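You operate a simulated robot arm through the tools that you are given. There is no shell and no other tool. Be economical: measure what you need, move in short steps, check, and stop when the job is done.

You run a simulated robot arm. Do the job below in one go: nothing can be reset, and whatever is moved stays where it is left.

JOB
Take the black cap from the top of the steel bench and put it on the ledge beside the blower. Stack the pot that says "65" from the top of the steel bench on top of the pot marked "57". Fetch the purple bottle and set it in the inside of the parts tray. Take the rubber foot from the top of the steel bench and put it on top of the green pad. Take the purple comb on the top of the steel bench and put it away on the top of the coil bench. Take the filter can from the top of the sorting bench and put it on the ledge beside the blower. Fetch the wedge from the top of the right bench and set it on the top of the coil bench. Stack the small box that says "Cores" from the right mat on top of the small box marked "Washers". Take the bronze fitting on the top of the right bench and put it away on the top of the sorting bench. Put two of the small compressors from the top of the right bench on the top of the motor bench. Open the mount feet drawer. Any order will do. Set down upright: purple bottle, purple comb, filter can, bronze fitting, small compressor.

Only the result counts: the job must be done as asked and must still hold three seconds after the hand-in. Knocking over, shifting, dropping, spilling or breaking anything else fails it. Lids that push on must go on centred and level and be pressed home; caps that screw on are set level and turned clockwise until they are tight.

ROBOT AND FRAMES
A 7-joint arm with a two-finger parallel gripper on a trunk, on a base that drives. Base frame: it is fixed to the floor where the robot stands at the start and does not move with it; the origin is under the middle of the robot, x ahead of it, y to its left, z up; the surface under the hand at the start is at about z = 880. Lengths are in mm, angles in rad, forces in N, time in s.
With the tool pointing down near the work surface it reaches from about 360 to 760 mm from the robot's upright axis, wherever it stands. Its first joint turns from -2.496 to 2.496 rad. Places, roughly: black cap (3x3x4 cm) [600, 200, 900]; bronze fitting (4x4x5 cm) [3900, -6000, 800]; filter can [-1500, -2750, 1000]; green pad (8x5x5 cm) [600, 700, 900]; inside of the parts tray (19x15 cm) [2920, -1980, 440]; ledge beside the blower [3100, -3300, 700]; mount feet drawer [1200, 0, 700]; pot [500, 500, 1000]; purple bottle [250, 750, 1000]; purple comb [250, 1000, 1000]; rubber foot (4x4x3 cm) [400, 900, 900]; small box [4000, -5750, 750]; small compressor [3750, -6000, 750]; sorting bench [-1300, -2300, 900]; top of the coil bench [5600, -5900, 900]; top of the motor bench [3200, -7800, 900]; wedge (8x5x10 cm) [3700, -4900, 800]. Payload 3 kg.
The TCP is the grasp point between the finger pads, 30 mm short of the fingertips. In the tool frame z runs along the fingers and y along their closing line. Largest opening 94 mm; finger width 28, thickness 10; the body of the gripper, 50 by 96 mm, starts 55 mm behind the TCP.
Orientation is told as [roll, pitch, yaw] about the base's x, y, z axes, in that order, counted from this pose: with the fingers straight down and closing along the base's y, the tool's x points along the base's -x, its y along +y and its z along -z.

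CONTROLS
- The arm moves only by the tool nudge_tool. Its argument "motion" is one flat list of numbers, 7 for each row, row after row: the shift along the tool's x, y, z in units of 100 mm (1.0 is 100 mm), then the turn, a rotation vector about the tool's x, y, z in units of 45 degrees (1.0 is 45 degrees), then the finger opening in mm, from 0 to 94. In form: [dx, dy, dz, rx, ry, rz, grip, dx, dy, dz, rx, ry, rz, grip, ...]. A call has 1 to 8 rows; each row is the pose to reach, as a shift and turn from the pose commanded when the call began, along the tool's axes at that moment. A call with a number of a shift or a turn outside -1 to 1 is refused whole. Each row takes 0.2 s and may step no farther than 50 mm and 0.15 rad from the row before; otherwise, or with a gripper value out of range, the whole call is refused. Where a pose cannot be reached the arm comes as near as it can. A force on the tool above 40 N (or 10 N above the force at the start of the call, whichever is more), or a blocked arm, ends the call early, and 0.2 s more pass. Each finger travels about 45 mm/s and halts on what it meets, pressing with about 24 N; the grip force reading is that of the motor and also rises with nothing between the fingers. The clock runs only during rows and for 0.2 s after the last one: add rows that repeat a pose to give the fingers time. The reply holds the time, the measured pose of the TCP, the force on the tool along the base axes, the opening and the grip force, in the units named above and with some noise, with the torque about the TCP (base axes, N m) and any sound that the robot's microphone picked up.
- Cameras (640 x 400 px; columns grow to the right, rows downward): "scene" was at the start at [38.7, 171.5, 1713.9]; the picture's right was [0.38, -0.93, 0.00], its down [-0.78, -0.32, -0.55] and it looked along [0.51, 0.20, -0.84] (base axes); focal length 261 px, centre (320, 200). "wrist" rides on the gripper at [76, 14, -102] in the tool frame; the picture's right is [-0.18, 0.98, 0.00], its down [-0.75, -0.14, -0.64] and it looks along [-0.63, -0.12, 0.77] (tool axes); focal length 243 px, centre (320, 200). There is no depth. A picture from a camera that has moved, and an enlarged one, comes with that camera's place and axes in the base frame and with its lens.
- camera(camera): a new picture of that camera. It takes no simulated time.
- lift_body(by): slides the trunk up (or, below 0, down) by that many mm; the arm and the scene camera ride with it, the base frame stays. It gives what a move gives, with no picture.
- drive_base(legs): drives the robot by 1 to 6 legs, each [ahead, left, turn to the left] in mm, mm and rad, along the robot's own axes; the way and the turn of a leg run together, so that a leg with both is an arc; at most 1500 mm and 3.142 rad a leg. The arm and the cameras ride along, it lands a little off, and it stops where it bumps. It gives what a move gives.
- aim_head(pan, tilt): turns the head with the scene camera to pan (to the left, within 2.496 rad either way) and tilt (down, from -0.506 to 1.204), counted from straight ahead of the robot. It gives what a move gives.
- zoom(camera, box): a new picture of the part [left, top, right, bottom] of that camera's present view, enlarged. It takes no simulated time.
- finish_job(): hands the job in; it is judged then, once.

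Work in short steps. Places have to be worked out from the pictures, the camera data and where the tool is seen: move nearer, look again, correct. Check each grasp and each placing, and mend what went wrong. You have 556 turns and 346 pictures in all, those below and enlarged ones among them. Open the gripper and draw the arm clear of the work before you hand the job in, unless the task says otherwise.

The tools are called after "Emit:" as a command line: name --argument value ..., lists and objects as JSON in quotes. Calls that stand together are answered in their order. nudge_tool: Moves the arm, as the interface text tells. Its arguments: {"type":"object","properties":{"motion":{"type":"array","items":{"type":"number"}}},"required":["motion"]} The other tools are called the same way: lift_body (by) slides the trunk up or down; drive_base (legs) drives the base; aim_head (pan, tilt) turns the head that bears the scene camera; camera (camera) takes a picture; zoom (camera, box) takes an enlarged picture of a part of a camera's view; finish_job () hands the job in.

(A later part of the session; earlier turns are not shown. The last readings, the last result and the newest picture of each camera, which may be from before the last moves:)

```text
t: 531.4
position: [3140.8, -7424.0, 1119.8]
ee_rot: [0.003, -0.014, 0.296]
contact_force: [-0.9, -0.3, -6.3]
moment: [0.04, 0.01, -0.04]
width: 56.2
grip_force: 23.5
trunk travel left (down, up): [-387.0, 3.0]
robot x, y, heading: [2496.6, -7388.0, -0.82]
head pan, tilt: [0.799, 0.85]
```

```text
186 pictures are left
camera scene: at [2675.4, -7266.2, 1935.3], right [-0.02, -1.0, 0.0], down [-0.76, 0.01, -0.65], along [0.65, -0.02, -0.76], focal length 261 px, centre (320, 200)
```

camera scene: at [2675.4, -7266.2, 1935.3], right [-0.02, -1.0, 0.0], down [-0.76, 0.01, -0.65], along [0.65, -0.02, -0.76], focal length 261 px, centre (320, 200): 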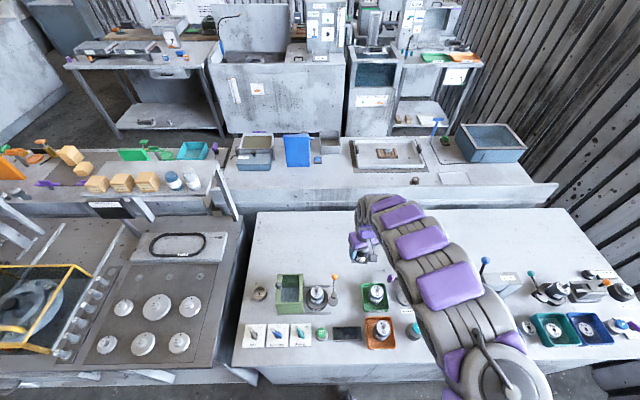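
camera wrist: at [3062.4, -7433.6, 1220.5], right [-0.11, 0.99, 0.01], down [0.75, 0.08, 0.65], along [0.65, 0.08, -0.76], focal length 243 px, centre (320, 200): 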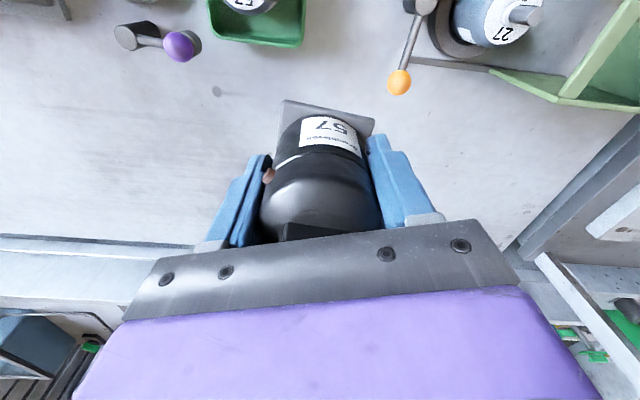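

Free below. I extend 50 mm, level, and lower 165.

Emit:
nudge_tool --motion '[-0.25, -0.05, 0, 0.004, 0.018, 0, 40, -0.49, -0.11, 0, 0.004, 0.018, 0, 40, -0.49, -0.11, 0, 0.004, 0.018, 0, 40]'

Emit:
lift_body --by -165

Emit:
nudge_tool --motion '[0, 0, 0, 0, 0, 0, 40, 0, 0, 0, 0, 0, 0, 40]'

Emit:
camera --camera "wrist"

```text
t: 532.2
position: [3187.3, -7422.3, 1122.6]
ee_rot: [0.0, 0.001, 0.296]
contact_force: [0.8, 0.6, -5.4]
moment: [-0.01, -0.02, -0.01]
width: 56.1
grip_force: 24.3
trunk travel left (down, up): [-387.0, 3.0]
robot x, y, heading: [2500.3, -7389.3, -0.818]
head pan, tilt: [0.799, 0.85]
```

```text
t: 534.0
position: [3185.4, -7425.9, 959.5]
ee_rot: [0.001, 0.0, 0.293]
contact_force: [-0.2, -0.1, -5.4]
moment: [0.02, 0.02, -0.02]
width: 56.2
grip_force: 24.0
trunk travel left (down, up): [-222.0, 168.0]
robot x, y, heading: [2497.0, -7389.5, -0.819]
head pan, tilt: [0.799, 0.85]
```

```text
t: 534.6
position: [3184.6, -7425.9, 957.5]
ee_rot: [0.001, -0.001, 0.293]
contact_force: [-0.3, 0.5, -5.1]
moment: [0.0, 0.01, -0.01]
width: 56.3
grip_force: 24.1
trunk travel left (down, up): [-222.0, 168.0]
robot x, y, heading: [2500.3, -7387.6, -0.815]
head pan, tilt: [0.799, 0.85]
```

```text
185 pictures are left
camera wrist: at [3107.6, -7434.3, 1060.4], right [-0.11, 0.99, 0.0], down [0.76, 0.08, 0.64], along [0.64, 0.07, -0.77], focal length 243 px, centre (320, 200)
```

wrist: 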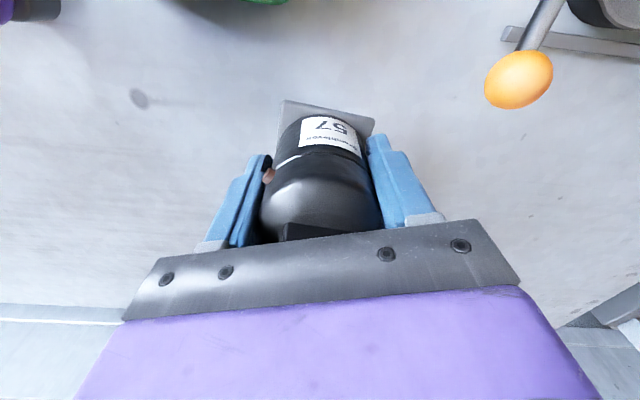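

Clear of the lever. I step down to contact.

Emit:
nudge_tool --motion '[0, 0, 0.15, 0, 0, 0, 40, 0, 0, 0.26, 0, 0, 0, 40, 0, 0, 0.29, 0, 0, 0, 40, 0, 0, 0.32, 0, 0, 0, 40, 0, 0, 0.35, 0, 0, 0, 40, 0, 0, 0.38, 0, 0, 0, 40]'

```text
t: 536.0
position: [3185.3, -7426.4, 925.3]
ee_rot: [-0.001, -0.011, 0.296]
contact_force: [3.7, 1.6, 25.5]
moment: [0.24, -0.12, 0.1]
width: 56.3
grip_force: 24.1
trunk travel left (down, up): [-222.0, 168.0]
robot x, y, heading: [2501.7, -7390.1, -0.82]
head pan, tilt: [0.799, 0.85]
```

Contact at 925. Ease off, open, rise.

Emit:
nudge_tool --motion '[0, 0, -0.02, 0, 0, 0, 40, 0, 0, -0.03, 0, 0, 0, 58, 0, 0, -0.03, 0, 0, 0, 72, 0, 0, -0.03, 0, 0, 0, 84, 0, 0, -0.03, 0, 0, 0, 84, 0, 0, -0.45, 0, 0, 0, 84, 0, 0, -0.9, 0, 0, 0, 84]'

Emit:
lift_body --by 100

Emit:
camera --camera "wrist"

```text
t: 537.6
position: [3183.6, -7425.7, 1013.1]
ee_rot: [0.002, -0.003, 0.294]
contact_force: [0.7, -0.3, 0.1]
moment: [0.03, 0.0, 0.0]
width: 84.2
grip_force: 0.0
trunk travel left (down, up): [-222.0, 168.0]
robot x, y, heading: [2500.3, -7389.1, -0.822]
head pan, tilt: [0.799, 0.85]
```

```text
t: 539.0
position: [3185.7, -7426.1, 1111.7]
ee_rot: [0.0, -0.002, 0.292]
contact_force: [-0.1, -0.2, 0.2]
moment: [-0.02, -0.01, 0.01]
width: 84.2
grip_force: 0.1
trunk travel left (down, up): [-322.0, 68.0]
robot x, y, heading: [2498.5, -7391.6, -0.814]
head pan, tilt: [0.799, 0.85]
```

```text
184 pictures are left
camera wrist: at [3107.7, -7434.9, 1214.2], right [-0.11, 0.99, 0.0], down [0.76, 0.08, 0.64], along [0.64, 0.07, -0.77], focal length 243 px, centre (320, 200)
```

wrist: 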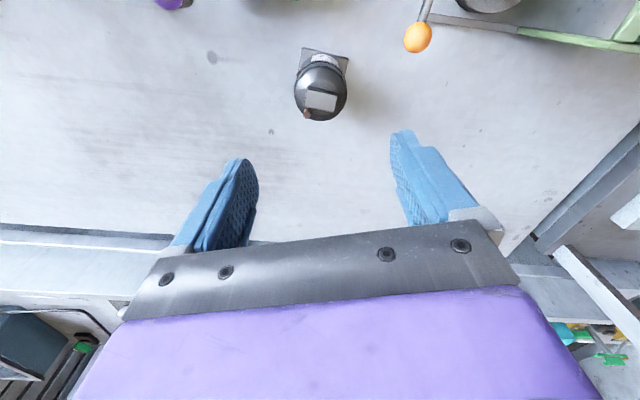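

First compressor placed. Back by the same way for the second one (at ≈[3863,-6391]).

Emit:
drive_base --legs '[[-377, -400, 0], [-752, 709, 0], [-752, 709, 0], [-752, 709, 0], [0, 0, -3.14]]'

```text
t: 564.2
position: [1267.9, -4277.3, 1113.3]
ee_rot: [0.002, -0.003, -2.827]
contact_force: [0.0, 0.4, -0.4]
moment: [0.02, 0.03, 0.01]
width: 84.2
grip_force: 0.0
trunk travel left (down, up): [-322.0, 68.0]
robot x, y, heading: [1957.0, -4305.5, 2.343]
head pan, tilt: [0.799, 0.85]
```

Emit:
drive_base --legs '[[-946, -985, 0], [-946, -985, 0], [-752, 733, 0], [-745, 727, 0]]'

Emit:
camera --camera "wrist"

Emit:
camera --camera "scene"

```text
t: 587.4
position: [3983.1, -6318.6, 1115.5]
ee_rot: [0.001, -0.007, -2.824]
contact_force: [-0.1, -0.6, -0.6]
moment: [0.01, 0.01, 0.01]
width: 84.3
grip_force: 0.1
trunk travel left (down, up): [-322.0, 68.0]
robot x, y, heading: [4668.1, -6339.3, 2.346]
head pan, tilt: [0.799, 0.85]
```

```text
183 pictures are left
camera wrist: at [4059.8, -6308.0, 1216.5], right [0.13, -0.99, 0.0], down [-0.76, -0.1, 0.65], along [-0.64, -0.09, -0.76], focal length 243 px, centre (320, 200)
```

wrist: 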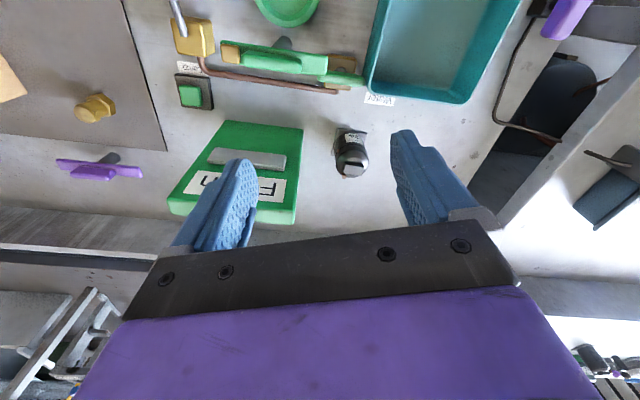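

```text
182 pictures are left
camera scene: at [4501.7, -6462.5, 1871.1], right [0.0, 1.0, 0.0], down [0.75, 0.0, -0.66], along [-0.66, 0.0, -0.75], focal length 261 px, centre (320, 200)
```

scene: 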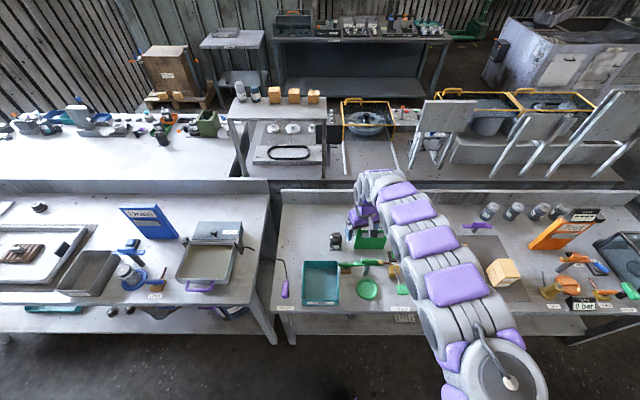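

Compressor 26 at ≈[3860,-6390]. I drive over it and zoom.

Emit:
drive_base --legs '[[34, 136, 0]]'

Emit:
lift_body --by -140

Emit:
nudge_tool --motion '[0, 0, 0, 0, 0, 0, 90, 0, 0, 0, 0, 0, 0, 90]'

Emit:
zoom --camera "wrist" --box '[200, 30, 440, 200]'

```text
t: 588.8
position: [3889.2, -6360.5, 1130.5]
ee_rot: [0.012, -0.031, -2.826]
contact_force: [-0.6, -0.4, 1.6]
moment: [0.09, -0.1, 0.0]
width: 83.8
grip_force: 0.1
trunk travel left (down, up): [-322.0, 68.0]
robot x, y, heading: [4552.4, -6406.7, 2.349]
head pan, tilt: [0.799, 0.85]
```

```text
t: 590.4
position: [3884.0, -6368.8, 987.0]
ee_rot: [0.002, -0.018, -2.826]
contact_force: [-1.1, 0.5, 1.1]
moment: [0.02, -0.13, 0.03]
width: 84.0
grip_force: 0.1
trunk travel left (down, up): [-182.0, 208.0]
robot x, y, heading: [4555.0, -6400.0, 2.351]
head pan, tilt: [0.799, 0.85]
```

```text
t: 591.0
position: [3879.0, -6372.9, 983.2]
ee_rot: [-0.004, -0.017, -2.832]
contact_force: [-0.4, 0.4, 1.9]
moment: [-0.02, -0.05, -0.01]
width: 90.1
grip_force: 0.1
trunk travel left (down, up): [-182.0, 208.0]
robot x, y, heading: [4554.2, -6404.4, 2.35]
head pan, tilt: [0.799, 0.85]
```

```text
2.35 times, centred on (320, 115) of wrist
camera zoom: at [3957.3, -6362.8, 1084.1], right [0.12, -0.99, 0.0], down [-0.75, -0.09, 0.65], along [-0.65, -0.08, -0.76], focal length 571 px, centre (320, 400)
```

zoom: 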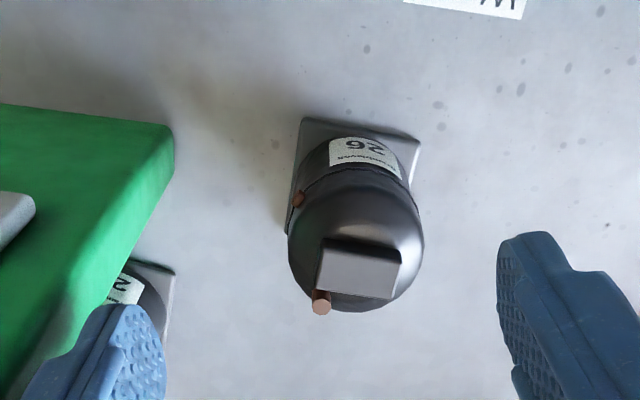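

The sign and third compressor are close on the left, so I use a 74 mm opening. Shift onto [3853,-6391], level, descend to ≈900 and check.

Emit:
nudge_tool --motion '[-0.3, 0.09, 0, -0.005, 0.022, 0, 76, -0.32, 0.09, 0.1, -0.005, 0.022, 0, 76, -0.32, 0.09, 0.45, -0.005, 0.022, 0, 76, -0.32, 0.09, 0.6, -0.005, 0.022, 0, 76, -0.32, 0.09, 0.6, -0.005, 0.022, 0, 76]'

Emit:
camera --camera "wrist"

```text
t: 592.2
position: [3839.3, -6409.7, 913.7]
ee_rot: [-0.001, 0.013, -2.822]
contact_force: [-0.2, 0.3, -0.1]
moment: [0.04, 0.03, -0.02]
width: 76.3
grip_force: 0.1
trunk travel left (down, up): [-182.0, 208.0]
robot x, y, heading: [4548.7, -6406.3, 2.349]
head pan, tilt: [0.799, 0.85]
```

```text
180 pictures are left
camera wrist: at [3915.2, -6400.2, 1017.1], right [0.13, -0.99, 0.0], down [-0.77, -0.1, 0.63], along [-0.63, -0.08, -0.78], focal length 243 px, centre (320, 200)
```

wrist: 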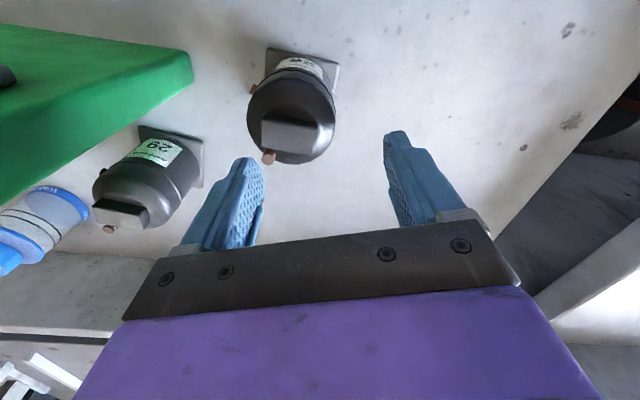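

The tool sits ~20 mm off (arm had been swaying). I raise slightly, correct and level.

Emit:
nudge_tool --motion '[0, 0, -0.2, 0, -0.016, 0, 84, 0.2, -0.15, -0.2, 0, -0.016, 0, 84, 0.2, -0.15, -0.2, 0, -0.016, 0, 84, 0.2, -0.15, -0.2, 0, -0.016, 0, 84, 0.2, -0.15, -0.2, 0, -0.016, 0, 84]'

Emit:
camera --camera "wrist"

```text
t: 593.4
position: [3857.9, -6378.7, 939.2]
ee_rot: [-0.002, -0.004, -2.828]
contact_force: [0.5, 0.8, -0.1]
moment: [-0.02, 0.01, 0.01]
width: 84.2
grip_force: 0.0
trunk travel left (down, up): [-182.0, 208.0]
robot x, y, heading: [4551.4, -6403.0, 2.352]
head pan, tilt: [0.799, 0.85]
```

```text
179 pictures are left
camera wrist: at [3936.0, -6369.8, 1041.0], right [0.13, -0.99, 0.0], down [-0.76, -0.1, 0.65], along [-0.64, -0.08, -0.76], focal length 243 px, centre (320, 200)
```

wrist: 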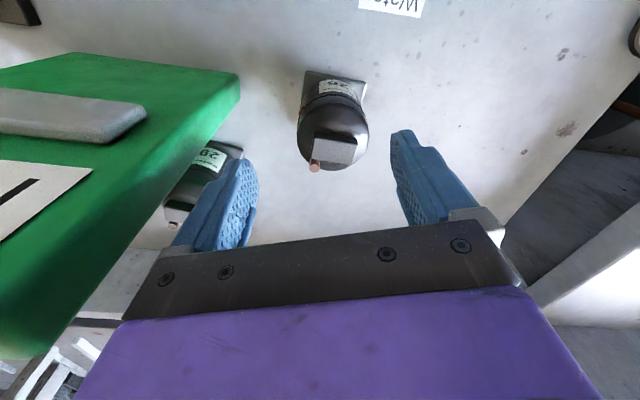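

Let it settle and re-measure.

Emit:
nudge_tool --motion '[0, 0, 0, 0, 0, 0, 84, 0, 0, 0, 0, 0, 0, 84, 0, 0, 0, 0, 0, 0, 84, 0, 0, 0, 0, 0, 0, 84, 0, 0, 0, 0, 0, 0, 84]'

Emit:
camera --camera "wrist"

```text
t: 594.6
position: [3857.4, -6382.7, 938.5]
ee_rot: [0.002, -0.005, -2.825]
contact_force: [0.9, 1.3, 0.1]
moment: [-0.02, 0.0, 0.02]
width: 84.1
grip_force: 0.0
trunk travel left (down, up): [-182.0, 208.0]
robot x, y, heading: [4547.4, -6404.8, 2.345]
head pan, tilt: [0.799, 0.85]
```

```text
178 pictures are left
camera wrist: at [3935.2, -6372.0, 1041.2], right [0.13, -0.99, 0.0], down [-0.76, -0.1, 0.65], along [-0.64, -0.09, -0.76], focal length 243 px, centre (320, 200)
```

wrist: 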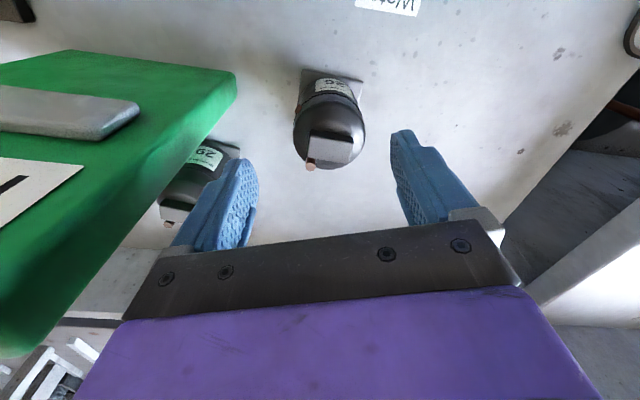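

Emit:
nudge_tool --motion '[-0.04, 0.07, 0, 0, 0, 0, 80, -0.04, 0.07, 0.2, 0, 0, 0, 80, -0.04, 0.07, 0.4, 0, 0, 0, 80, -0.04, 0.07, 0.4, 0, 0, 0, 80, -0.04, 0.07, 0.4, 0, 0, 0, 80, -0.04, 0.07, 0.4, 0, 0, 0, 80]'

Emit:
camera --camera "wrist"

```text
t: 596.0
position: [3858.5, -6386.4, 901.4]
ee_rot: [0.002, -0.007, -2.825]
contact_force: [0.2, 0.1, 1.2]
moment: [0.02, -0.01, 0.01]
width: 80.0
grip_force: 0.2
trunk travel left (down, up): [-182.0, 208.0]
robot x, y, heading: [4554.8, -6403.3, 2.347]
head pan, tilt: [0.799, 0.85]
```

```text
177 pictures are left
camera wrist: at [3935.6, -6375.8, 1002.3], right [0.13, -0.99, 0.0], down [-0.76, -0.1, 0.65], along [-0.64, -0.09, -0.76], focal length 243 px, centre (320, 200)
```

wrist: 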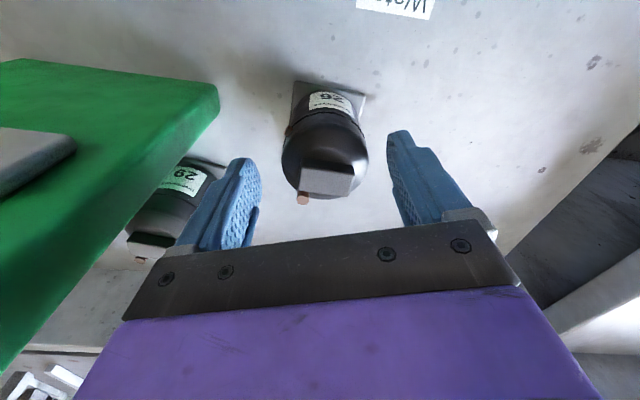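

Centred between the fingers. I descend 57 mm and close.

Emit:
nudge_tool --motion '[0, 0.04, 0.2, 0, 0, 0, 80, 0, 0.04, 0.4, 0, 0, 0, 80, 0, 0.04, 0.57, 0, 0, 0, 80, 0, 0.04, 0.57, 0, 0, 0, 60, 0, 0.04, 0.57, 0, 0, 0, 45, 0, 0.04, 0.57, 0, 0, 0, 40, 0, 0.04, 0.57, 0, 0, 0, 40, 0, 0.04, 0.57, 0, 0, 0, 40]'

Emit:
camera --camera "wrist"

```text
t: 597.8
position: [3854.2, -6396.2, 843.5]
ee_rot: [0.0, -0.004, -2.826]
contact_force: [-5.0, 3.8, 18.4]
moment: [-0.11, 0.22, -0.05]
width: 56.6
grip_force: 23.9
trunk travel left (down, up): [-182.0, 208.0]
robot x, y, heading: [4552.1, -6405.4, 2.349]
head pan, tilt: [0.799, 0.85]
```

```text
176 pictures are left
camera wrist: at [3931.8, -6384.8, 945.4], right [0.13, -0.99, 0.0], down [-0.76, -0.1, 0.65], along [-0.64, -0.08, -0.76], focal length 243 px, centre (320, 200)
```

wrist: 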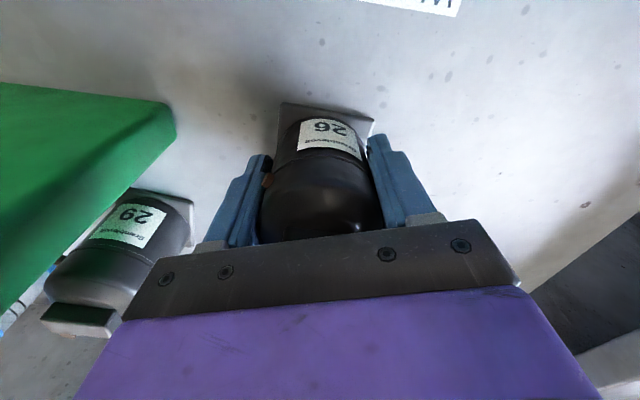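

Gripped. Lift, raise and pull in 40 mm, then drive the loop again.

Emit:
lift_body --by 200

Emit:
nudge_tool --motion '[0.2, 0, -0.4, 0, 0, 0, 40, 0.38, -0.12, -0.75, 0, 0, 0, 40, 0.38, -0.12, -0.75, 0, 0, 0, 40]'

Emit:
camera --camera "wrist"

```text
t: 600.0
position: [3854.6, -6395.4, 1041.4]
ee_rot: [-0.001, -0.004, -2.826]
contact_force: [-0.4, -0.3, -6.2]
moment: [0.0, -0.03, 0.02]
width: 56.8
grip_force: 23.9
trunk travel left (down, up): [-382.0, 8.0]
robot x, y, heading: [4549.7, -6403.8, 2.348]
head pan, tilt: [0.799, 0.85]
```

```text
t: 600.8
position: [3886.6, -6369.5, 1115.7]
ee_rot: [0.003, -0.001, -2.826]
contact_force: [0.0, -0.1, -5.2]
moment: [-0.02, -0.01, -0.03]
width: 56.6
grip_force: 24.2
trunk travel left (down, up): [-382.0, 8.0]
robot x, y, heading: [4551.7, -6403.3, 2.352]
head pan, tilt: [0.799, 0.85]
```

```text
175 pictures are left
camera wrist: at [3963.8, -6359.4, 1217.2], right [0.13, -0.99, 0.0], down [-0.76, -0.1, 0.64], along [-0.64, -0.09, -0.77], focal length 243 px, centre (320, 200)
```

wrist: 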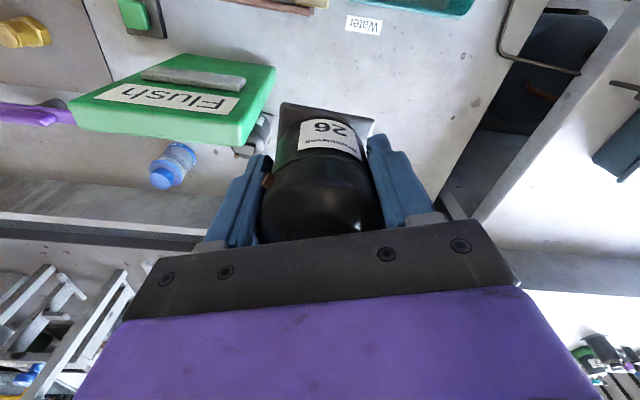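

Emit:
drive_base --legs '[[-98, -100, 0], [750, -742, 0], [750, -742, 0], [910, 921, 0], [910, 921, 0], [0, 0, 3.14]]'

```text
t: 631.7
position: [2812.1, -4294.2, 1115.2]
ee_rot: [0.002, -0.003, 0.371]
contact_force: [0.3, 0.6, -4.8]
moment: [-0.03, 0.04, 0.02]
width: 57.5
grip_force: 24.1
trunk travel left (down, up): [-382.0, 8.0]
robot x, y, heading: [2150.9, -4293.2, -0.735]
head pan, tilt: [0.799, 0.85]
```

Emit:
drive_base --legs '[[-148, -134, 0], [729, -807, 0], [729, -807, 0], [729, -807, 0]]'

Emit:
camera --camera "scene"

```text
t: 648.9
position: [2648.4, -7540.1, 1116.0]
ee_rot: [0.001, 0.0, 0.397]
contact_force: [0.4, -0.1, -6.0]
moment: [-0.03, 0.02, 0.0]
width: 57.8
grip_force: 24.1
trunk travel left (down, up): [-382.0, 8.0]
robot x, y, heading: [1983.5, -7558.9, -0.712]
head pan, tilt: [0.799, 0.85]
```

```text
174 pictures are left
camera scene: at [2138.9, -7429.8, 1931.5], right [0.09, -1.0, 0.0], down [-0.75, -0.07, -0.66], along [0.65, 0.06, -0.75], focal length 261 px, centre (320, 200)
```

scene: 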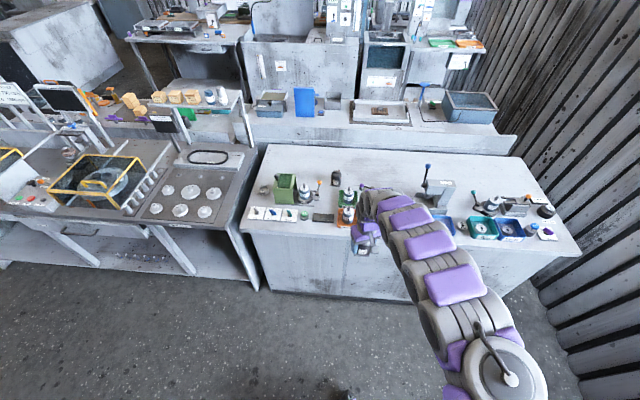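

Emit:
drive_base --legs '[[401, 326, 0]]'

Emit:
nudge_tool --motion '[-0.1, 0, 0, 0, 0, 0, 40, -0.2, 0, 0, 0, 0, 0, 40, -0.2, 0, 0, 0, 0, 0, 40]'

Emit:
camera --camera "wrist"

Emit:
camera --camera "scene"

```text
t: 651.9
position: [3157.8, -7557.5, 1120.0]
ee_rot: [-0.004, -0.009, 0.397]
contact_force: [1.0, -0.4, -5.4]
moment: [0.06, 0.06, -0.01]
width: 57.7
grip_force: 23.8
trunk travel left (down, up): [-382.0, 8.0]
robot x, y, heading: [2496.3, -7578.6, -0.705]
head pan, tilt: [0.799, 0.85]
```

```text
t: 652.7
position: [3173.3, -7550.9, 1118.3]
ee_rot: [-0.006, -0.008, 0.392]
contact_force: [-0.7, 0.2, -5.5]
moment: [-0.01, 0.01, 0.0]
width: 57.2
grip_force: 23.8
trunk travel left (down, up): [-382.0, 8.0]
robot x, y, heading: [2500.9, -7572.6, -0.709]
head pan, tilt: [0.799, 0.85]
```

```text
173 pictures are left
camera wrist: at [3096.4, -7566.7, 1221.3], right [-0.21, 0.98, 0.0], down [0.74, 0.16, 0.65], along [0.64, 0.13, -0.76], focal length 243 px, centre (320, 200)
```

wrist: 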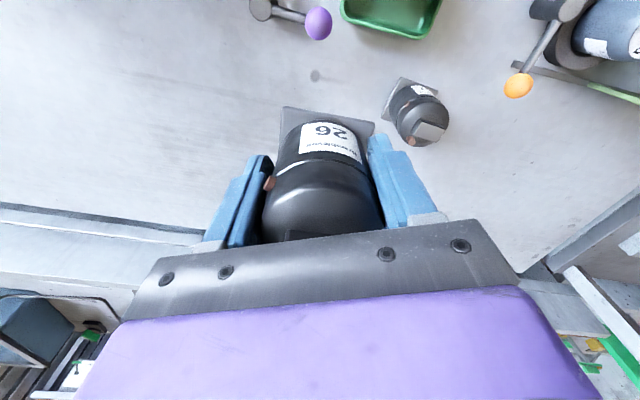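

```text
172 pictures are left
camera scene: at [2664.5, -7428.9, 1929.6], right [0.09, -1.0, 0.01], down [-0.75, -0.07, -0.65], along [0.65, 0.05, -0.76], focal length 261 px, centre (320, 200)
```

scene: 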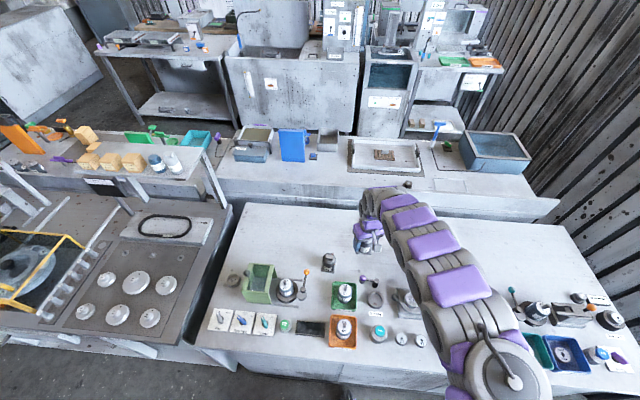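

Free spot; a purple lever ball is at ≈[3118,-7564], so I extend 18 mm more, level, then lower 165.

Emit:
nudge_tool --motion '[-0.15, -0.1, 0, -0.008, 0.01, 0, 40, -0.15, -0.1, 0, -0.008, 0.01, 0, 40, -0.15, -0.1, 0, -0.008, 0.01, 0, 40]'

Emit:
lift_body --by -165

Emit:
nudge_tool --motion '[0, 0, 0, 0, 0, 0, 40, 0, 0, 0, 0, 0, 0, 40, 0, 0, 0, 0, 0, 0, 40]'

Emit:
camera --camera "wrist"

```text
t: 653.5
position: [3194.8, -7550.6, 1119.1]
ee_rot: [0.002, 0.0, 0.394]
contact_force: [0.1, 0.0, -5.7]
moment: [-0.05, -0.02, -0.01]
width: 57.8
grip_force: 23.5
trunk travel left (down, up): [-382.0, 8.0]
robot x, y, heading: [2499.0, -7571.8, -0.711]
head pan, tilt: [0.799, 0.85]
```

```text
t: 655.4
position: [3189.4, -7558.6, 958.2]
ee_rot: [0.002, -0.005, 0.395]
contact_force: [0.2, -0.1, -5.4]
moment: [-0.01, 0.0, 0.01]
width: 57.6
grip_force: 24.3
trunk travel left (down, up): [-217.0, 173.0]
robot x, y, heading: [2498.3, -7577.1, -0.712]
head pan, tilt: [0.799, 0.85]
```

```text
t: 656.2
position: [3190.7, -7556.2, 956.9]
ee_rot: [0.004, -0.005, 0.395]
contact_force: [0.1, 0.0, -4.8]
moment: [-0.01, 0.05, 0.01]
width: 57.7
grip_force: 23.8
trunk travel left (down, up): [-217.0, 173.0]
robot x, y, heading: [2498.3, -7577.7, -0.707]
head pan, tilt: [0.799, 0.85]
```

```text
171 pictures are left
camera wrist: at [3113.5, -7572.9, 1059.2], right [-0.21, 0.98, 0.0], down [0.75, 0.16, 0.65], along [0.63, 0.14, -0.76], focal length 243 px, centre (320, 200)
```

wrist: 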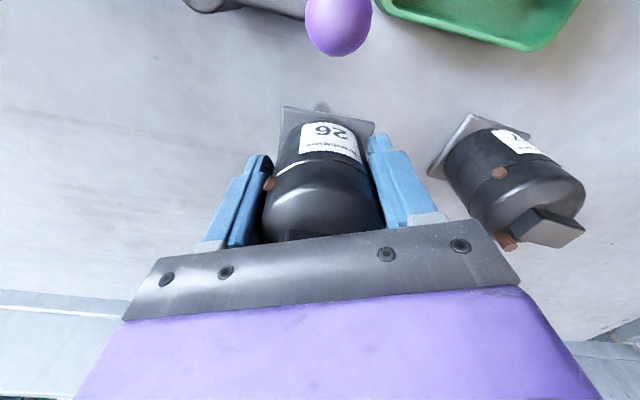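

Clear. Step down to contact.

Emit:
nudge_tool --motion '[0, 0, 0.15, 0, 0, 0, 40, 0, 0, 0.26, 0, 0, 0, 40, 0, 0, 0.29, 0, 0, 0, 40, 0, 0, 0.32, 0, 0, 0, 40, 0, 0, 0.35, 0, 0, 0, 40, 0, 0, 0.38, 0, 0, 0, 40]'

```text
t: 657.6
position: [3190.1, -7557.5, 923.1]
ee_rot: [0.0, -0.011, 0.394]
contact_force: [-1.8, -3.9, 18.1]
moment: [0.08, 0.08, 0.03]
width: 57.5
grip_force: 23.8
trunk travel left (down, up): [-217.0, 173.0]
robot x, y, heading: [2497.2, -7576.8, -0.706]
head pan, tilt: [0.799, 0.85]
```

Emit:
nudge_tool --motion '[0, 0, -0.02, 0, 0, 0, 40, 0, 0, -0.03, 0, 0, 0, 58, 0, 0, -0.03, 0, 0, 0, 70, 0, 0, -0.03, 0, 0, 0, 78, 0, 0, -0.03, 0, 0, 0, 78, 0, 0, -0.45, 0, 0, 0, 78, 0, 0, -0.9, 0, 0, 0, 78]'

Emit:
lift_body --by 120

Emit:
camera --camera "wrist"

```text
t: 659.2
position: [3189.2, -7556.2, 1010.4]
ee_rot: [0.003, -0.008, 0.396]
contact_force: [-0.5, -0.1, 0.3]
moment: [0.01, 0.0, 0.0]
width: 77.9
grip_force: 0.1
trunk travel left (down, up): [-217.0, 173.0]
robot x, y, heading: [2502.5, -7571.7, -0.709]
head pan, tilt: [0.799, 0.85]
```

```text
t: 660.7
position: [3188.7, -7556.3, 1129.9]
ee_rot: [0.003, -0.007, 0.394]
contact_force: [0.9, 0.6, 0.9]
moment: [0.0, 0.02, 0.0]
width: 78.1
grip_force: 0.0
trunk travel left (down, up): [-337.0, 53.0]
robot x, y, heading: [2499.7, -7575.2, -0.708]
head pan, tilt: [0.799, 0.85]
```

```text
170 pictures are left
camera wrist: at [3113.2, -7572.5, 1231.4], right [-0.21, 0.98, 0.0], down [0.75, 0.16, 0.65], along [0.63, 0.14, -0.76], focal length 243 px, centre (320, 200)
```

wrist: 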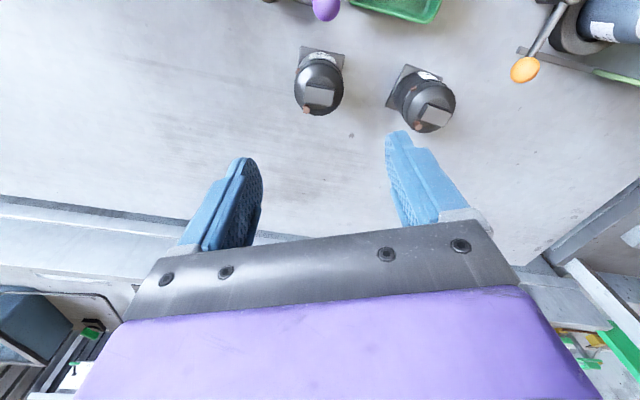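

Both compressors stand. Now back to the east aisle for the bronze fitting (≈[3874,-5970]).

Emit:
drive_base --legs '[[-417, -358, 0], [-712, 830, 0], [-712, 830, 0], [-712, 830, 0], [0, 0, -3.14]]'

```text
t: 686.8
position: [1223.1, -4329.9, 1128.6]
ee_rot: [0.001, -0.003, -2.72]
contact_force: [1.0, -0.3, -1.3]
moment: [0.04, 0.0, -0.02]
width: 78.0
grip_force: 0.1
trunk travel left (down, up): [-337.0, 53.0]
robot x, y, heading: [1912.7, -4290.0, 2.459]
head pan, tilt: [0.799, 0.85]
```

Emit:
drive_base --legs '[[-1082, -880, 0], [-1082, -880, 0], [-517, 636, 0], [-517, 636, 0]]'

Emit:
camera --camera "wrist"

```text
t: 708.3
position: [3961.9, -5944.9, 1131.2]
ee_rot: [0.003, -0.006, -2.753]
contact_force: [0.0, 0.4, -0.5]
moment: [0.0, -0.01, -0.01]
width: 78.1
grip_force: 0.1
trunk travel left (down, up): [-337.0, 53.0]
robot x, y, heading: [4648.8, -5930.7, 2.428]
head pan, tilt: [0.799, 0.85]
```

```text
169 pictures are left
camera wrist: at [4038.3, -5929.4, 1232.5], right [0.2, -0.98, 0.0], down [-0.75, -0.15, 0.65], along [-0.63, -0.13, -0.76], focal length 243 px, centre (320, 200)
```

wrist: 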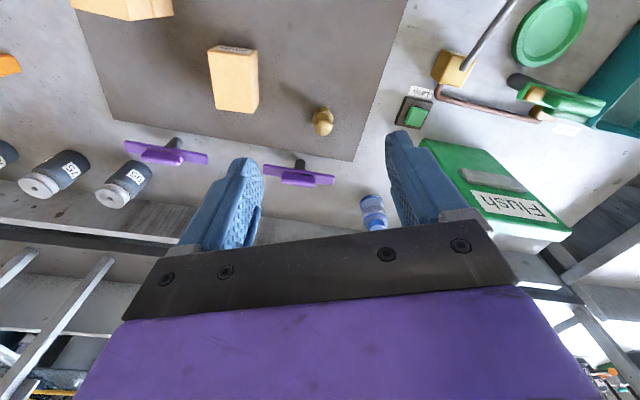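

Fitting at ≈[3875,-5969]. I move over it and lower.

Emit:
drive_base --legs '[[50, 75, 0]]'

Emit:
lift_body --by -160

Emit:
nudge_tool --motion '[0, 0, 0, 0, 0, 0, 74, 0, 0, 0, 0, 0, 0, 74, 0, 0, 0, 0, 0, 0, 74, 0, 0, 0, 0, 0, 0, 74, 0, 0, 0, 0, 0, 0, 74]'

Emit:
zoom --camera "wrist" --box '[200, 30, 440, 200]'

```text
t: 709.4
position: [3903.7, -5932.3, 1147.1]
ee_rot: [0.005, -0.034, -2.762]
contact_force: [-2.2, 0.7, 3.0]
moment: [0.0, -0.22, -0.02]
width: 78.2
grip_force: 0.1
trunk travel left (down, up): [-337.0, 53.0]
robot x, y, heading: [4571.1, -5946.2, 2.429]
head pan, tilt: [0.799, 0.85]
```

```text
t: 711.3
position: [3905.0, -5930.1, 986.6]
ee_rot: [0.002, -0.031, -2.763]
contact_force: [-0.4, -0.2, 0.2]
moment: [0.01, -0.02, 0.02]
width: 77.9
grip_force: 0.1
trunk travel left (down, up): [-177.0, 213.0]
robot x, y, heading: [4572.5, -5946.7, 2.43]
head pan, tilt: [0.799, 0.85]
```

```text
t: 712.5
position: [3884.0, -5956.6, 975.6]
ee_rot: [-0.006, -0.01, -2.76]
contact_force: [0.5, -0.8, -1.1]
moment: [0.05, 0.05, 0.02]
width: 74.5
grip_force: 0.1
trunk travel left (down, up): [-177.0, 213.0]
robot x, y, heading: [4565.2, -5953.0, 2.43]
head pan, tilt: [0.799, 0.85]
```

```text
2.35 times, centred on (320, 115) of wrist
camera zoom: at [3960.8, -5942.3, 1076.3], right [0.19, -0.98, 0.0], down [-0.74, -0.15, 0.65], along [-0.64, -0.12, -0.76], focal length 571 px, centre (320, 400)
```

zoom: 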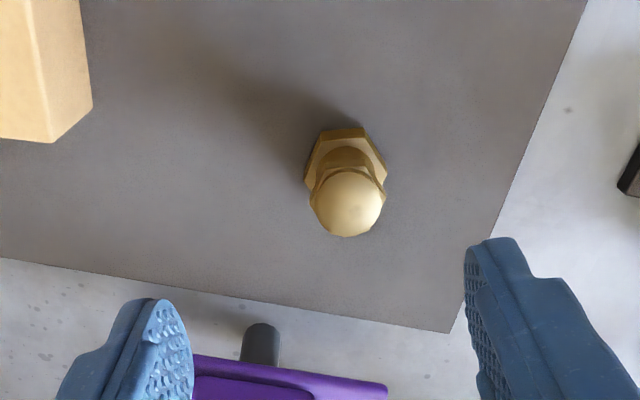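

Fitting: hex base with dome, centre ≈[3873,-5970]. I align the fingers with the hex flats (turn 32°), shift onto it and descend to ≈870.

Emit:
nudge_tool --motion '[-0.08, 0.04, 0, -0.007, 0.013, 0.18, 74, -0.15, 0.08, 0, -0.007, 0.013, 0.36, 74, -0.15, 0.08, 0.2, -0.007, 0.013, 0.54, 74, -0.15, 0.08, 0.5, -0.007, 0.013, 0.71, 74, -0.15, 0.08, 0.8, -0.007, 0.013, 0.71, 74, -0.15, 0.08, 0.9, -0.007, 0.013, 0.71, 74, -0.15, 0.08, 0.9, -0.007, 0.013, 0.71, 74, -0.15, 0.08, 0.9, -0.007, 0.013, 0.71, 74]'

Emit:
camera --camera "wrist"

```text
t: 714.3
position: [3881.5, -5956.4, 889.7]
ee_rot: [0.011, -0.007, 2.96]
contact_force: [-0.1, 0.3, 0.2]
moment: [-0.01, -0.01, -0.02]
width: 74.0
grip_force: 0.0
trunk travel left (down, up): [-177.0, 213.0]
robot x, y, heading: [4568.2, -5949.1, 2.429]
head pan, tilt: [0.799, 0.85]
```

```text
167 pictures are left
camera wrist: at [3954.7, -5983.5, 991.4], right [-0.36, -0.93, 0.01], down [-0.71, 0.28, 0.65], along [-0.61, 0.22, -0.76], focal length 243 px, centre (320, 200)
```

wrist: 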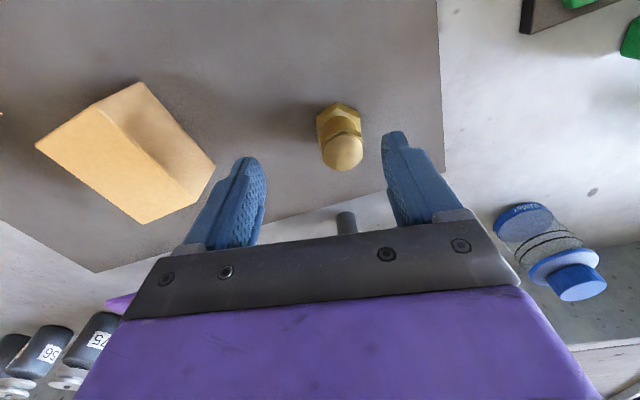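

Correct 16 mm, then descend to ≈834 and close.

Emit:
nudge_tool --motion '[-0.06, 0.15, 0, 0.014, 0.009, 0, 74, -0.06, 0.15, 0, 0.014, 0.009, 0, 74, -0.06, 0.15, 0.1, 0.014, 0.009, 0, 74, -0.06, 0.15, 0.1, 0.014, 0.009, 0, 74]'

Emit:
zoom --camera "wrist" --box '[200, 50, 440, 220]'

```text
t: 715.3
position: [3875.1, -5968.4, 883.6]
ee_rot: [0.003, -0.001, 2.962]
contact_force: [0.2, 1.2, 0.4]
moment: [-0.01, -0.02, -0.02]
width: 74.2
grip_force: 0.1
trunk travel left (down, up): [-177.0, 213.0]
robot x, y, heading: [4572.5, -5944.3, 2.431]
head pan, tilt: [0.799, 0.85]
```

```text
2.35 times, centred on (320, 135) of wrist
camera zoom: at [3947.9, -5995.5, 984.9], right [-0.36, -0.93, 0.0], down [-0.71, 0.27, 0.64], along [-0.6, 0.23, -0.77], focal length 571 px, centre (320, 353)
```

zoom: 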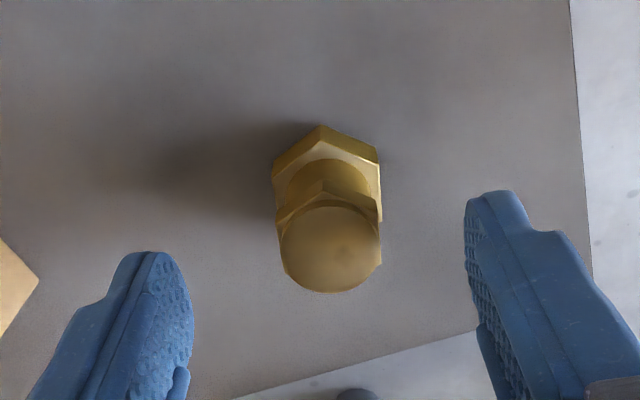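

Flats are aligned. Down 49 mm and close.

Emit:
nudge_tool --motion '[-0.01, 0.01, 0.2, 0, 0, 0, 74, -0.01, 0.01, 0.4, 0, 0, 0, 74, -0.01, 0.01, 0.49, 0, 0, 0, 74, -0.01, 0.01, 0.49, 0, 0, 0, 50, -0.01, 0.01, 0.49, 0, 0, 0, 30, -0.01, 0.01, 0.49, 0, 0, 0, 22, -0.01, 0.01, 0.49, 0, 0, 0, 22, -0.01, 0.01, 0.49, 0, 0, 0, 22]'

Emit:
zoom --camera "wrist" --box '[200, 50, 440, 240]'

```text
t: 717.1
position: [3871.5, -5975.5, 834.5]
ee_rot: [-0.002, -0.005, 2.964]
contact_force: [0.2, -9.4, 32.0]
moment: [-0.42, -0.39, 0.0]
width: 36.6
grip_force: 23.5
trunk travel left (down, up): [-177.0, 213.0]
robot x, y, heading: [4568.4, -5950.3, 2.426]
head pan, tilt: [0.799, 0.85]
```

```text
2.11 times, centred on (320, 145) of wrist
camera zoom: at [3944.8, -6003.2, 935.8], right [-0.35, -0.94, 0.0], down [-0.71, 0.27, 0.65], along [-0.6, 0.23, -0.76], focal length 511 px, centre (320, 316)
```

zoom: 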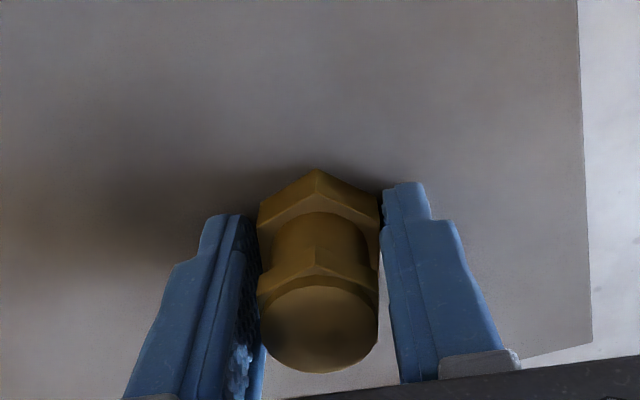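

Fitting gripped (36.6). Lift, raise, and drive back west toward the sorting bench.

Emit:
lift_body --by 205

Emit:
nudge_tool --motion '[0.2, 0, -0.45, 0, 0, 0, 22, 0.35, 0, -0.8, 0, 0, 0, 22, 0.35, 0, -0.8, 0, 0, 0, 22]'

Emit:
drive_base --legs '[[-98, -85, 0], [542, -628, 0], [542, -628, 0], [965, 833, 0], [965, 833, 0]]'

Emit:
zoom --camera "wrist" --box '[160, 50, 480, 250]'

```text
t: 719.3
position: [3871.8, -5972.5, 1036.0]
ee_rot: [-0.001, 0.0, 2.964]
contact_force: [-0.7, 0.5, -2.3]
moment: [0.03, 0.0, 0.03]
width: 37.2
grip_force: 24.0
trunk travel left (down, up): [-382.0, 8.0]
robot x, y, heading: [4567.6, -5942.6, 2.431]
head pan, tilt: [0.799, 0.85]
```

```text
t: 720.1
position: [3905.8, -5978.8, 1116.6]
ee_rot: [0.0, 0.0, 2.962]
contact_force: [1.0, -0.2, -2.1]
moment: [-0.01, -0.04, -0.03]
width: 36.9
grip_force: 24.0
trunk travel left (down, up): [-382.0, 8.0]
robot x, y, heading: [4570.8, -5945.7, 2.43]
head pan, tilt: [0.799, 0.85]
```

```text
t: 741.6
position: [1454.6, -4340.4, 1116.6]
ee_rot: [-0.001, -0.001, 2.985]
contact_force: [-0.3, 0.8, -2.1]
moment: [0.02, -0.02, 0.0]
width: 36.7
grip_force: 24.6
trunk travel left (down, up): [-382.0, 8.0]
robot x, y, heading: [2115.7, -4293.2, 2.448]
head pan, tilt: [0.799, 0.85]
```

```text
2.00 times, centred on (320, 150) of wrist
camera zoom: at [1527.8, -4366.3, 1217.8], right [-0.34, -0.94, 0.0], down [-0.72, 0.26, 0.64], along [-0.6, 0.22, -0.77], focal length 485 px, centre (320, 300)
```

zoom: 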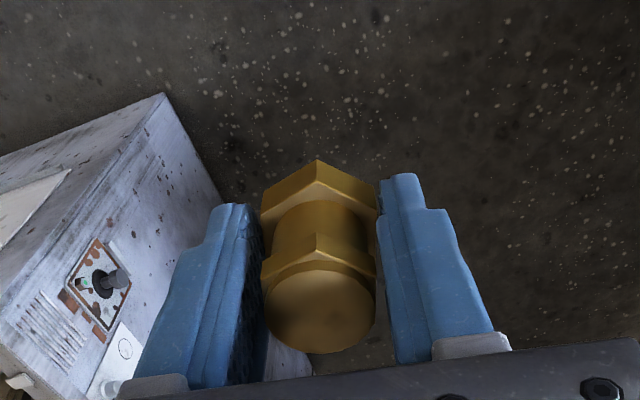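

Held. I check whether there is a direct way west along y≈−4300.

Emit:
aim_head --pan 0.7 --tilt 0.4

Emit:
camera --camera "scene"

```text
t: 742.5
position: [1458.3, -4338.9, 1117.5]
ee_rot: [0.0, -0.004, 2.983]
contact_force: [-0.7, -1.0, -2.4]
moment: [0.04, -0.01, 0.02]
width: 36.6
grip_force: 24.0
trunk travel left (down, up): [-382.0, 8.0]
robot x, y, heading: [2117.9, -4290.4, 2.45]
head pan, tilt: [0.7, 0.4]
```

```text
163 pictures are left
camera scene: at [1950.7, -4423.1, 1970.2], right [-0.01, 1.0, 0.0], down [0.39, 0.0, -0.92], along [-0.92, -0.01, -0.39], focal length 261 px, centre (320, 200)
```

scene: 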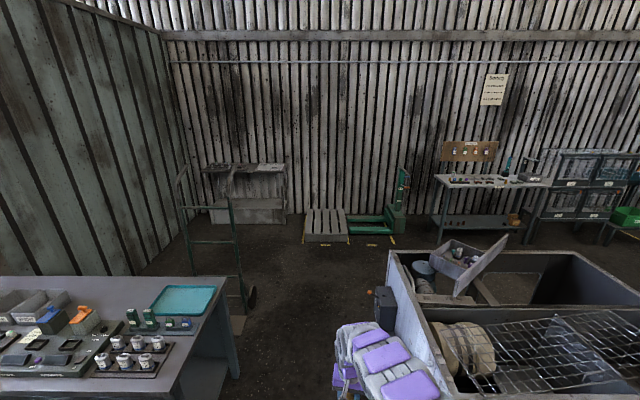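

A direct passage exists (y≈−3900…−5050). I go west along y≈−4330 to x≈−150, then north to the sorting bench.

Emit:
drive_base --legs '[[874, 724, 0], [874, 724, 0], [663, -801, 0], [663, -801, 0]]'

Emit:
aim_head --pan 0.7 --tilt 0.7

Emit:
camera --camera "scene"

```text
t: 763.5
position: [-742.1, -2255.9, 1118.3]
ee_rot: [0.001, -0.004, 2.95]
contact_force: [-0.1, -0.6, -1.9]
moment: [0.02, -0.01, -0.03]
width: 37.0
grip_force: 23.3
trunk travel left (down, up): [-382.0, 8.0]
robot x, y, heading: [-79.3, -2231.5, 2.414]
head pan, tilt: [0.7, 0.4]
```

```text
t: 764.3
position: [-739.1, -2255.0, 1119.0]
ee_rot: [0.002, -0.004, 2.951]
contact_force: [-0.1, 1.1, -2.2]
moment: [0.01, 0.0, -0.01]
width: 37.2
grip_force: 24.0
trunk travel left (down, up): [-382.0, 8.0]
robot x, y, heading: [-85.5, -2236.2, 2.412]
head pan, tilt: [0.7, 0.7]
```

```text
162 pictures are left
camera scene: at [-243.2, -2356.0, 1943.7], right [0.03, 1.0, 0.0], down [0.65, -0.02, -0.76], along [-0.76, 0.02, -0.65], focal length 261 px, centre (320, 200)
```

scene: 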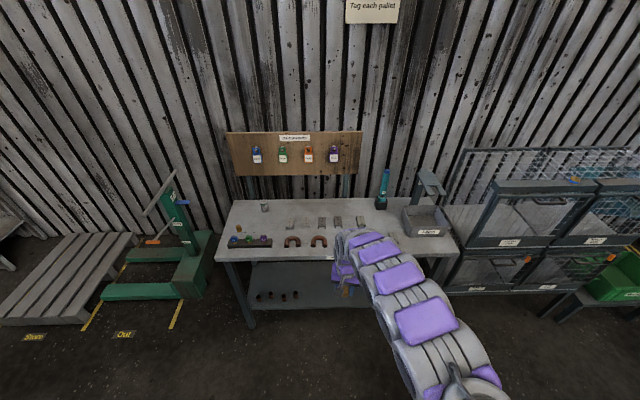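

Emit:
zoom --camera "scene" --box '[205, 170, 465, 310]'

```text
2.46 times, centred on (335, 240) of scene
camera zoom: at [-243.2, -2356.0, 1943.7], right [0.03, 1.0, 0.0], down [0.65, -0.02, -0.76], along [-0.76, 0.02, -0.65], focal length 642 px, centre (283, 102)
```

zoom: 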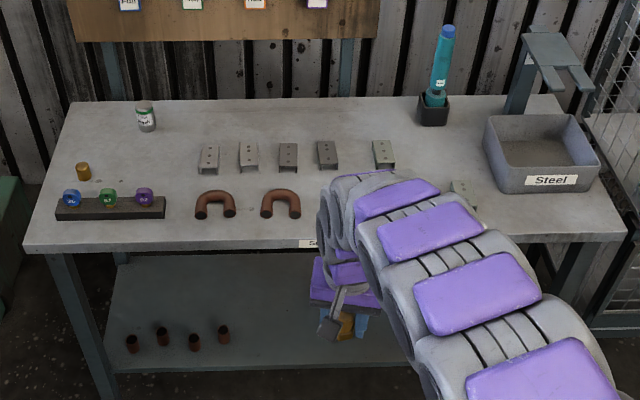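

Free spot for the fitting: ≈[-1150,-2220] between a horseshoe and a small bit. I drive over it; the can is at ≈[-1392,-2656].

Emit:
drive_base --legs '[[329, 247, 0]]'

Emit:
nudge_tool --motion '[0, 0, 0, 0, 0, 0, 22, 0, 0, 0, 0, 0, 0, 22, 0, 0, 0, 0, 0, 0, 22]'

Emit:
camera --camera "wrist"

```text
t: 766.8
position: [-1151.7, -2222.8, 1119.2]
ee_rot: [0.002, -0.005, 2.955]
contact_force: [0.5, 0.1, -2.6]
moment: [0.01, -0.03, 0.0]
width: 36.9
grip_force: 23.9
trunk travel left (down, up): [-382.0, 8.0]
robot x, y, heading: [-498.1, -2195.6, 2.424]
head pan, tilt: [0.7, 0.7]
```

```text
t: 767.6
position: [-1148.4, -2221.8, 1120.4]
ee_rot: [0.001, -0.008, 2.955]
contact_force: [0.8, -0.2, -2.4]
moment: [-0.01, 0.02, -0.01]
width: 36.8
grip_force: 23.9
trunk travel left (down, up): [-382.0, 8.0]
robot x, y, heading: [-497.6, -2195.1, 2.423]
head pan, tilt: [0.7, 0.7]
```

```text
160 pictures are left
camera wrist: at [-1077.3, -2250.4, 1222.4], right [-0.36, -0.93, 0.0], down [-0.71, 0.28, 0.65], along [-0.6, 0.23, -0.76], focal length 243 px, centre (320, 200)
```

wrist: 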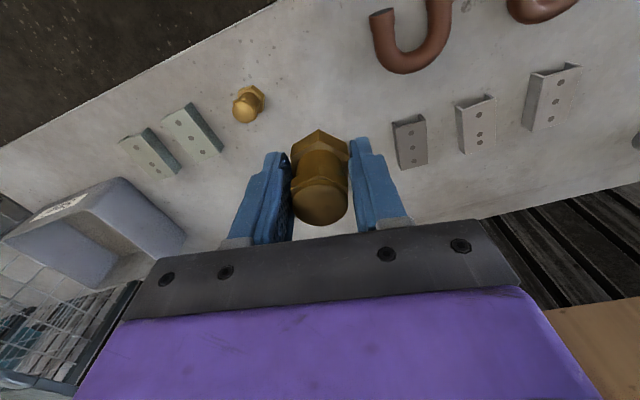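

Spot is clear (neighbours 100 mm away). I shift 8 mm, lower 180, then step to contact.

Emit:
nudge_tool --motion '[-0.015, -0.08, 0, 0.002, 0.01, 0, 22, -0.015, -0.08, 0, 0.002, 0.01, 0, 22]'

Emit:
lift_body --by -180

Emit:
nudge_tool --motion '[0, 0, 0, 0, 0, 0, 22, 0, 0, 0.1, 0, 0, 0, 22, 0, 0, 0.18, 0, 0, 0, 22, 0, 0, 0.22, 0, 0, 0, 22, 0, 0, 0.25, 0, 0, 0, 22, 0, 0, 0.28, 0, 0, 0, 22]'

Emit:
camera --camera "wrist"

```text
t: 768.2
position: [-1150.9, -2215.0, 1120.0]
ee_rot: [-0.001, -0.001, 2.954]
contact_force: [0.4, -0.2, -2.0]
moment: [0.04, 0.01, -0.01]
width: 36.8
grip_force: 23.8
trunk travel left (down, up): [-382.0, 8.0]
robot x, y, heading: [-494.2, -2197.0, 2.418]
head pan, tilt: [0.7, 0.7]
```

```text
t: 770.2
position: [-1150.9, -2215.2, 940.3]
ee_rot: [0.001, 0.0, 2.954]
contact_force: [-0.7, -0.3, -2.1]
moment: [0.03, 0.0, -0.02]
width: 36.5
grip_force: 23.6
trunk travel left (down, up): [-202.0, 188.0]
robot x, y, heading: [-498.5, -2195.0, 2.42]
head pan, tilt: [0.7, 0.7]
```

```text
t: 771.6
position: [-1151.3, -2215.2, 911.6]
ee_rot: [0.0, 0.002, 2.955]
contact_force: [0.5, 0.2, -1.8]
moment: [-0.02, -0.01, -0.01]
width: 36.7
grip_force: 23.7
trunk travel left (down, up): [-202.0, 188.0]
robot x, y, heading: [-496.7, -2194.9, 2.423]
head pan, tilt: [0.7, 0.7]
```

```text
159 pictures are left
camera wrist: at [-1078.8, -2243.0, 1014.2], right [-0.36, -0.93, 0.0], down [-0.71, 0.28, 0.64], along [-0.6, 0.23, -0.77], focal length 243 px, centre (320, 200)
```

wrist: 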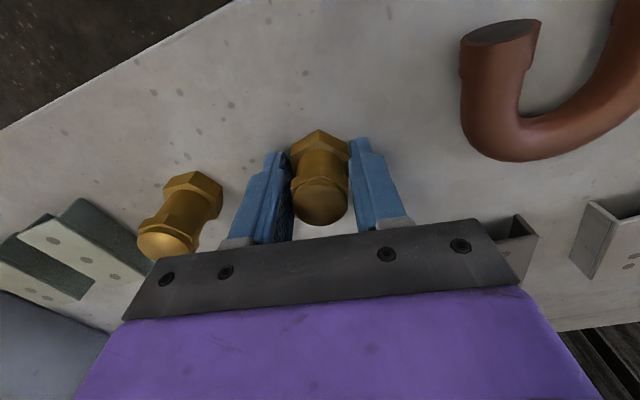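

Emit:
nudge_tool --motion '[0, 0, 0.03, 0, 0, 0, 22, 0, 0, 0.05, 0, 0, 0, 22, 0, 0, 0.07, 0, 0, 0, 22, 0, 0, 0.09, 0, 0, 0, 22, 0, 0, 0.11, 0, 0, 0, 22]'

```text
t: 772.6
position: [-1153.5, -2214.5, 910.3]
ee_rot: [0.001, -0.008, 2.951]
contact_force: [9.5, -2.2, 19.8]
moment: [0.24, -0.69, -0.21]
width: 36.6
grip_force: 24.0
trunk travel left (down, up): [-202.0, 188.0]
robot x, y, heading: [-493.9, -2198.1, 2.422]
head pan, tilt: [0.7, 0.7]
stopped in row 4: the force on the tool passed its limit at 43 N (the readings are from after the stop); the commanded pose is now the measured one
```

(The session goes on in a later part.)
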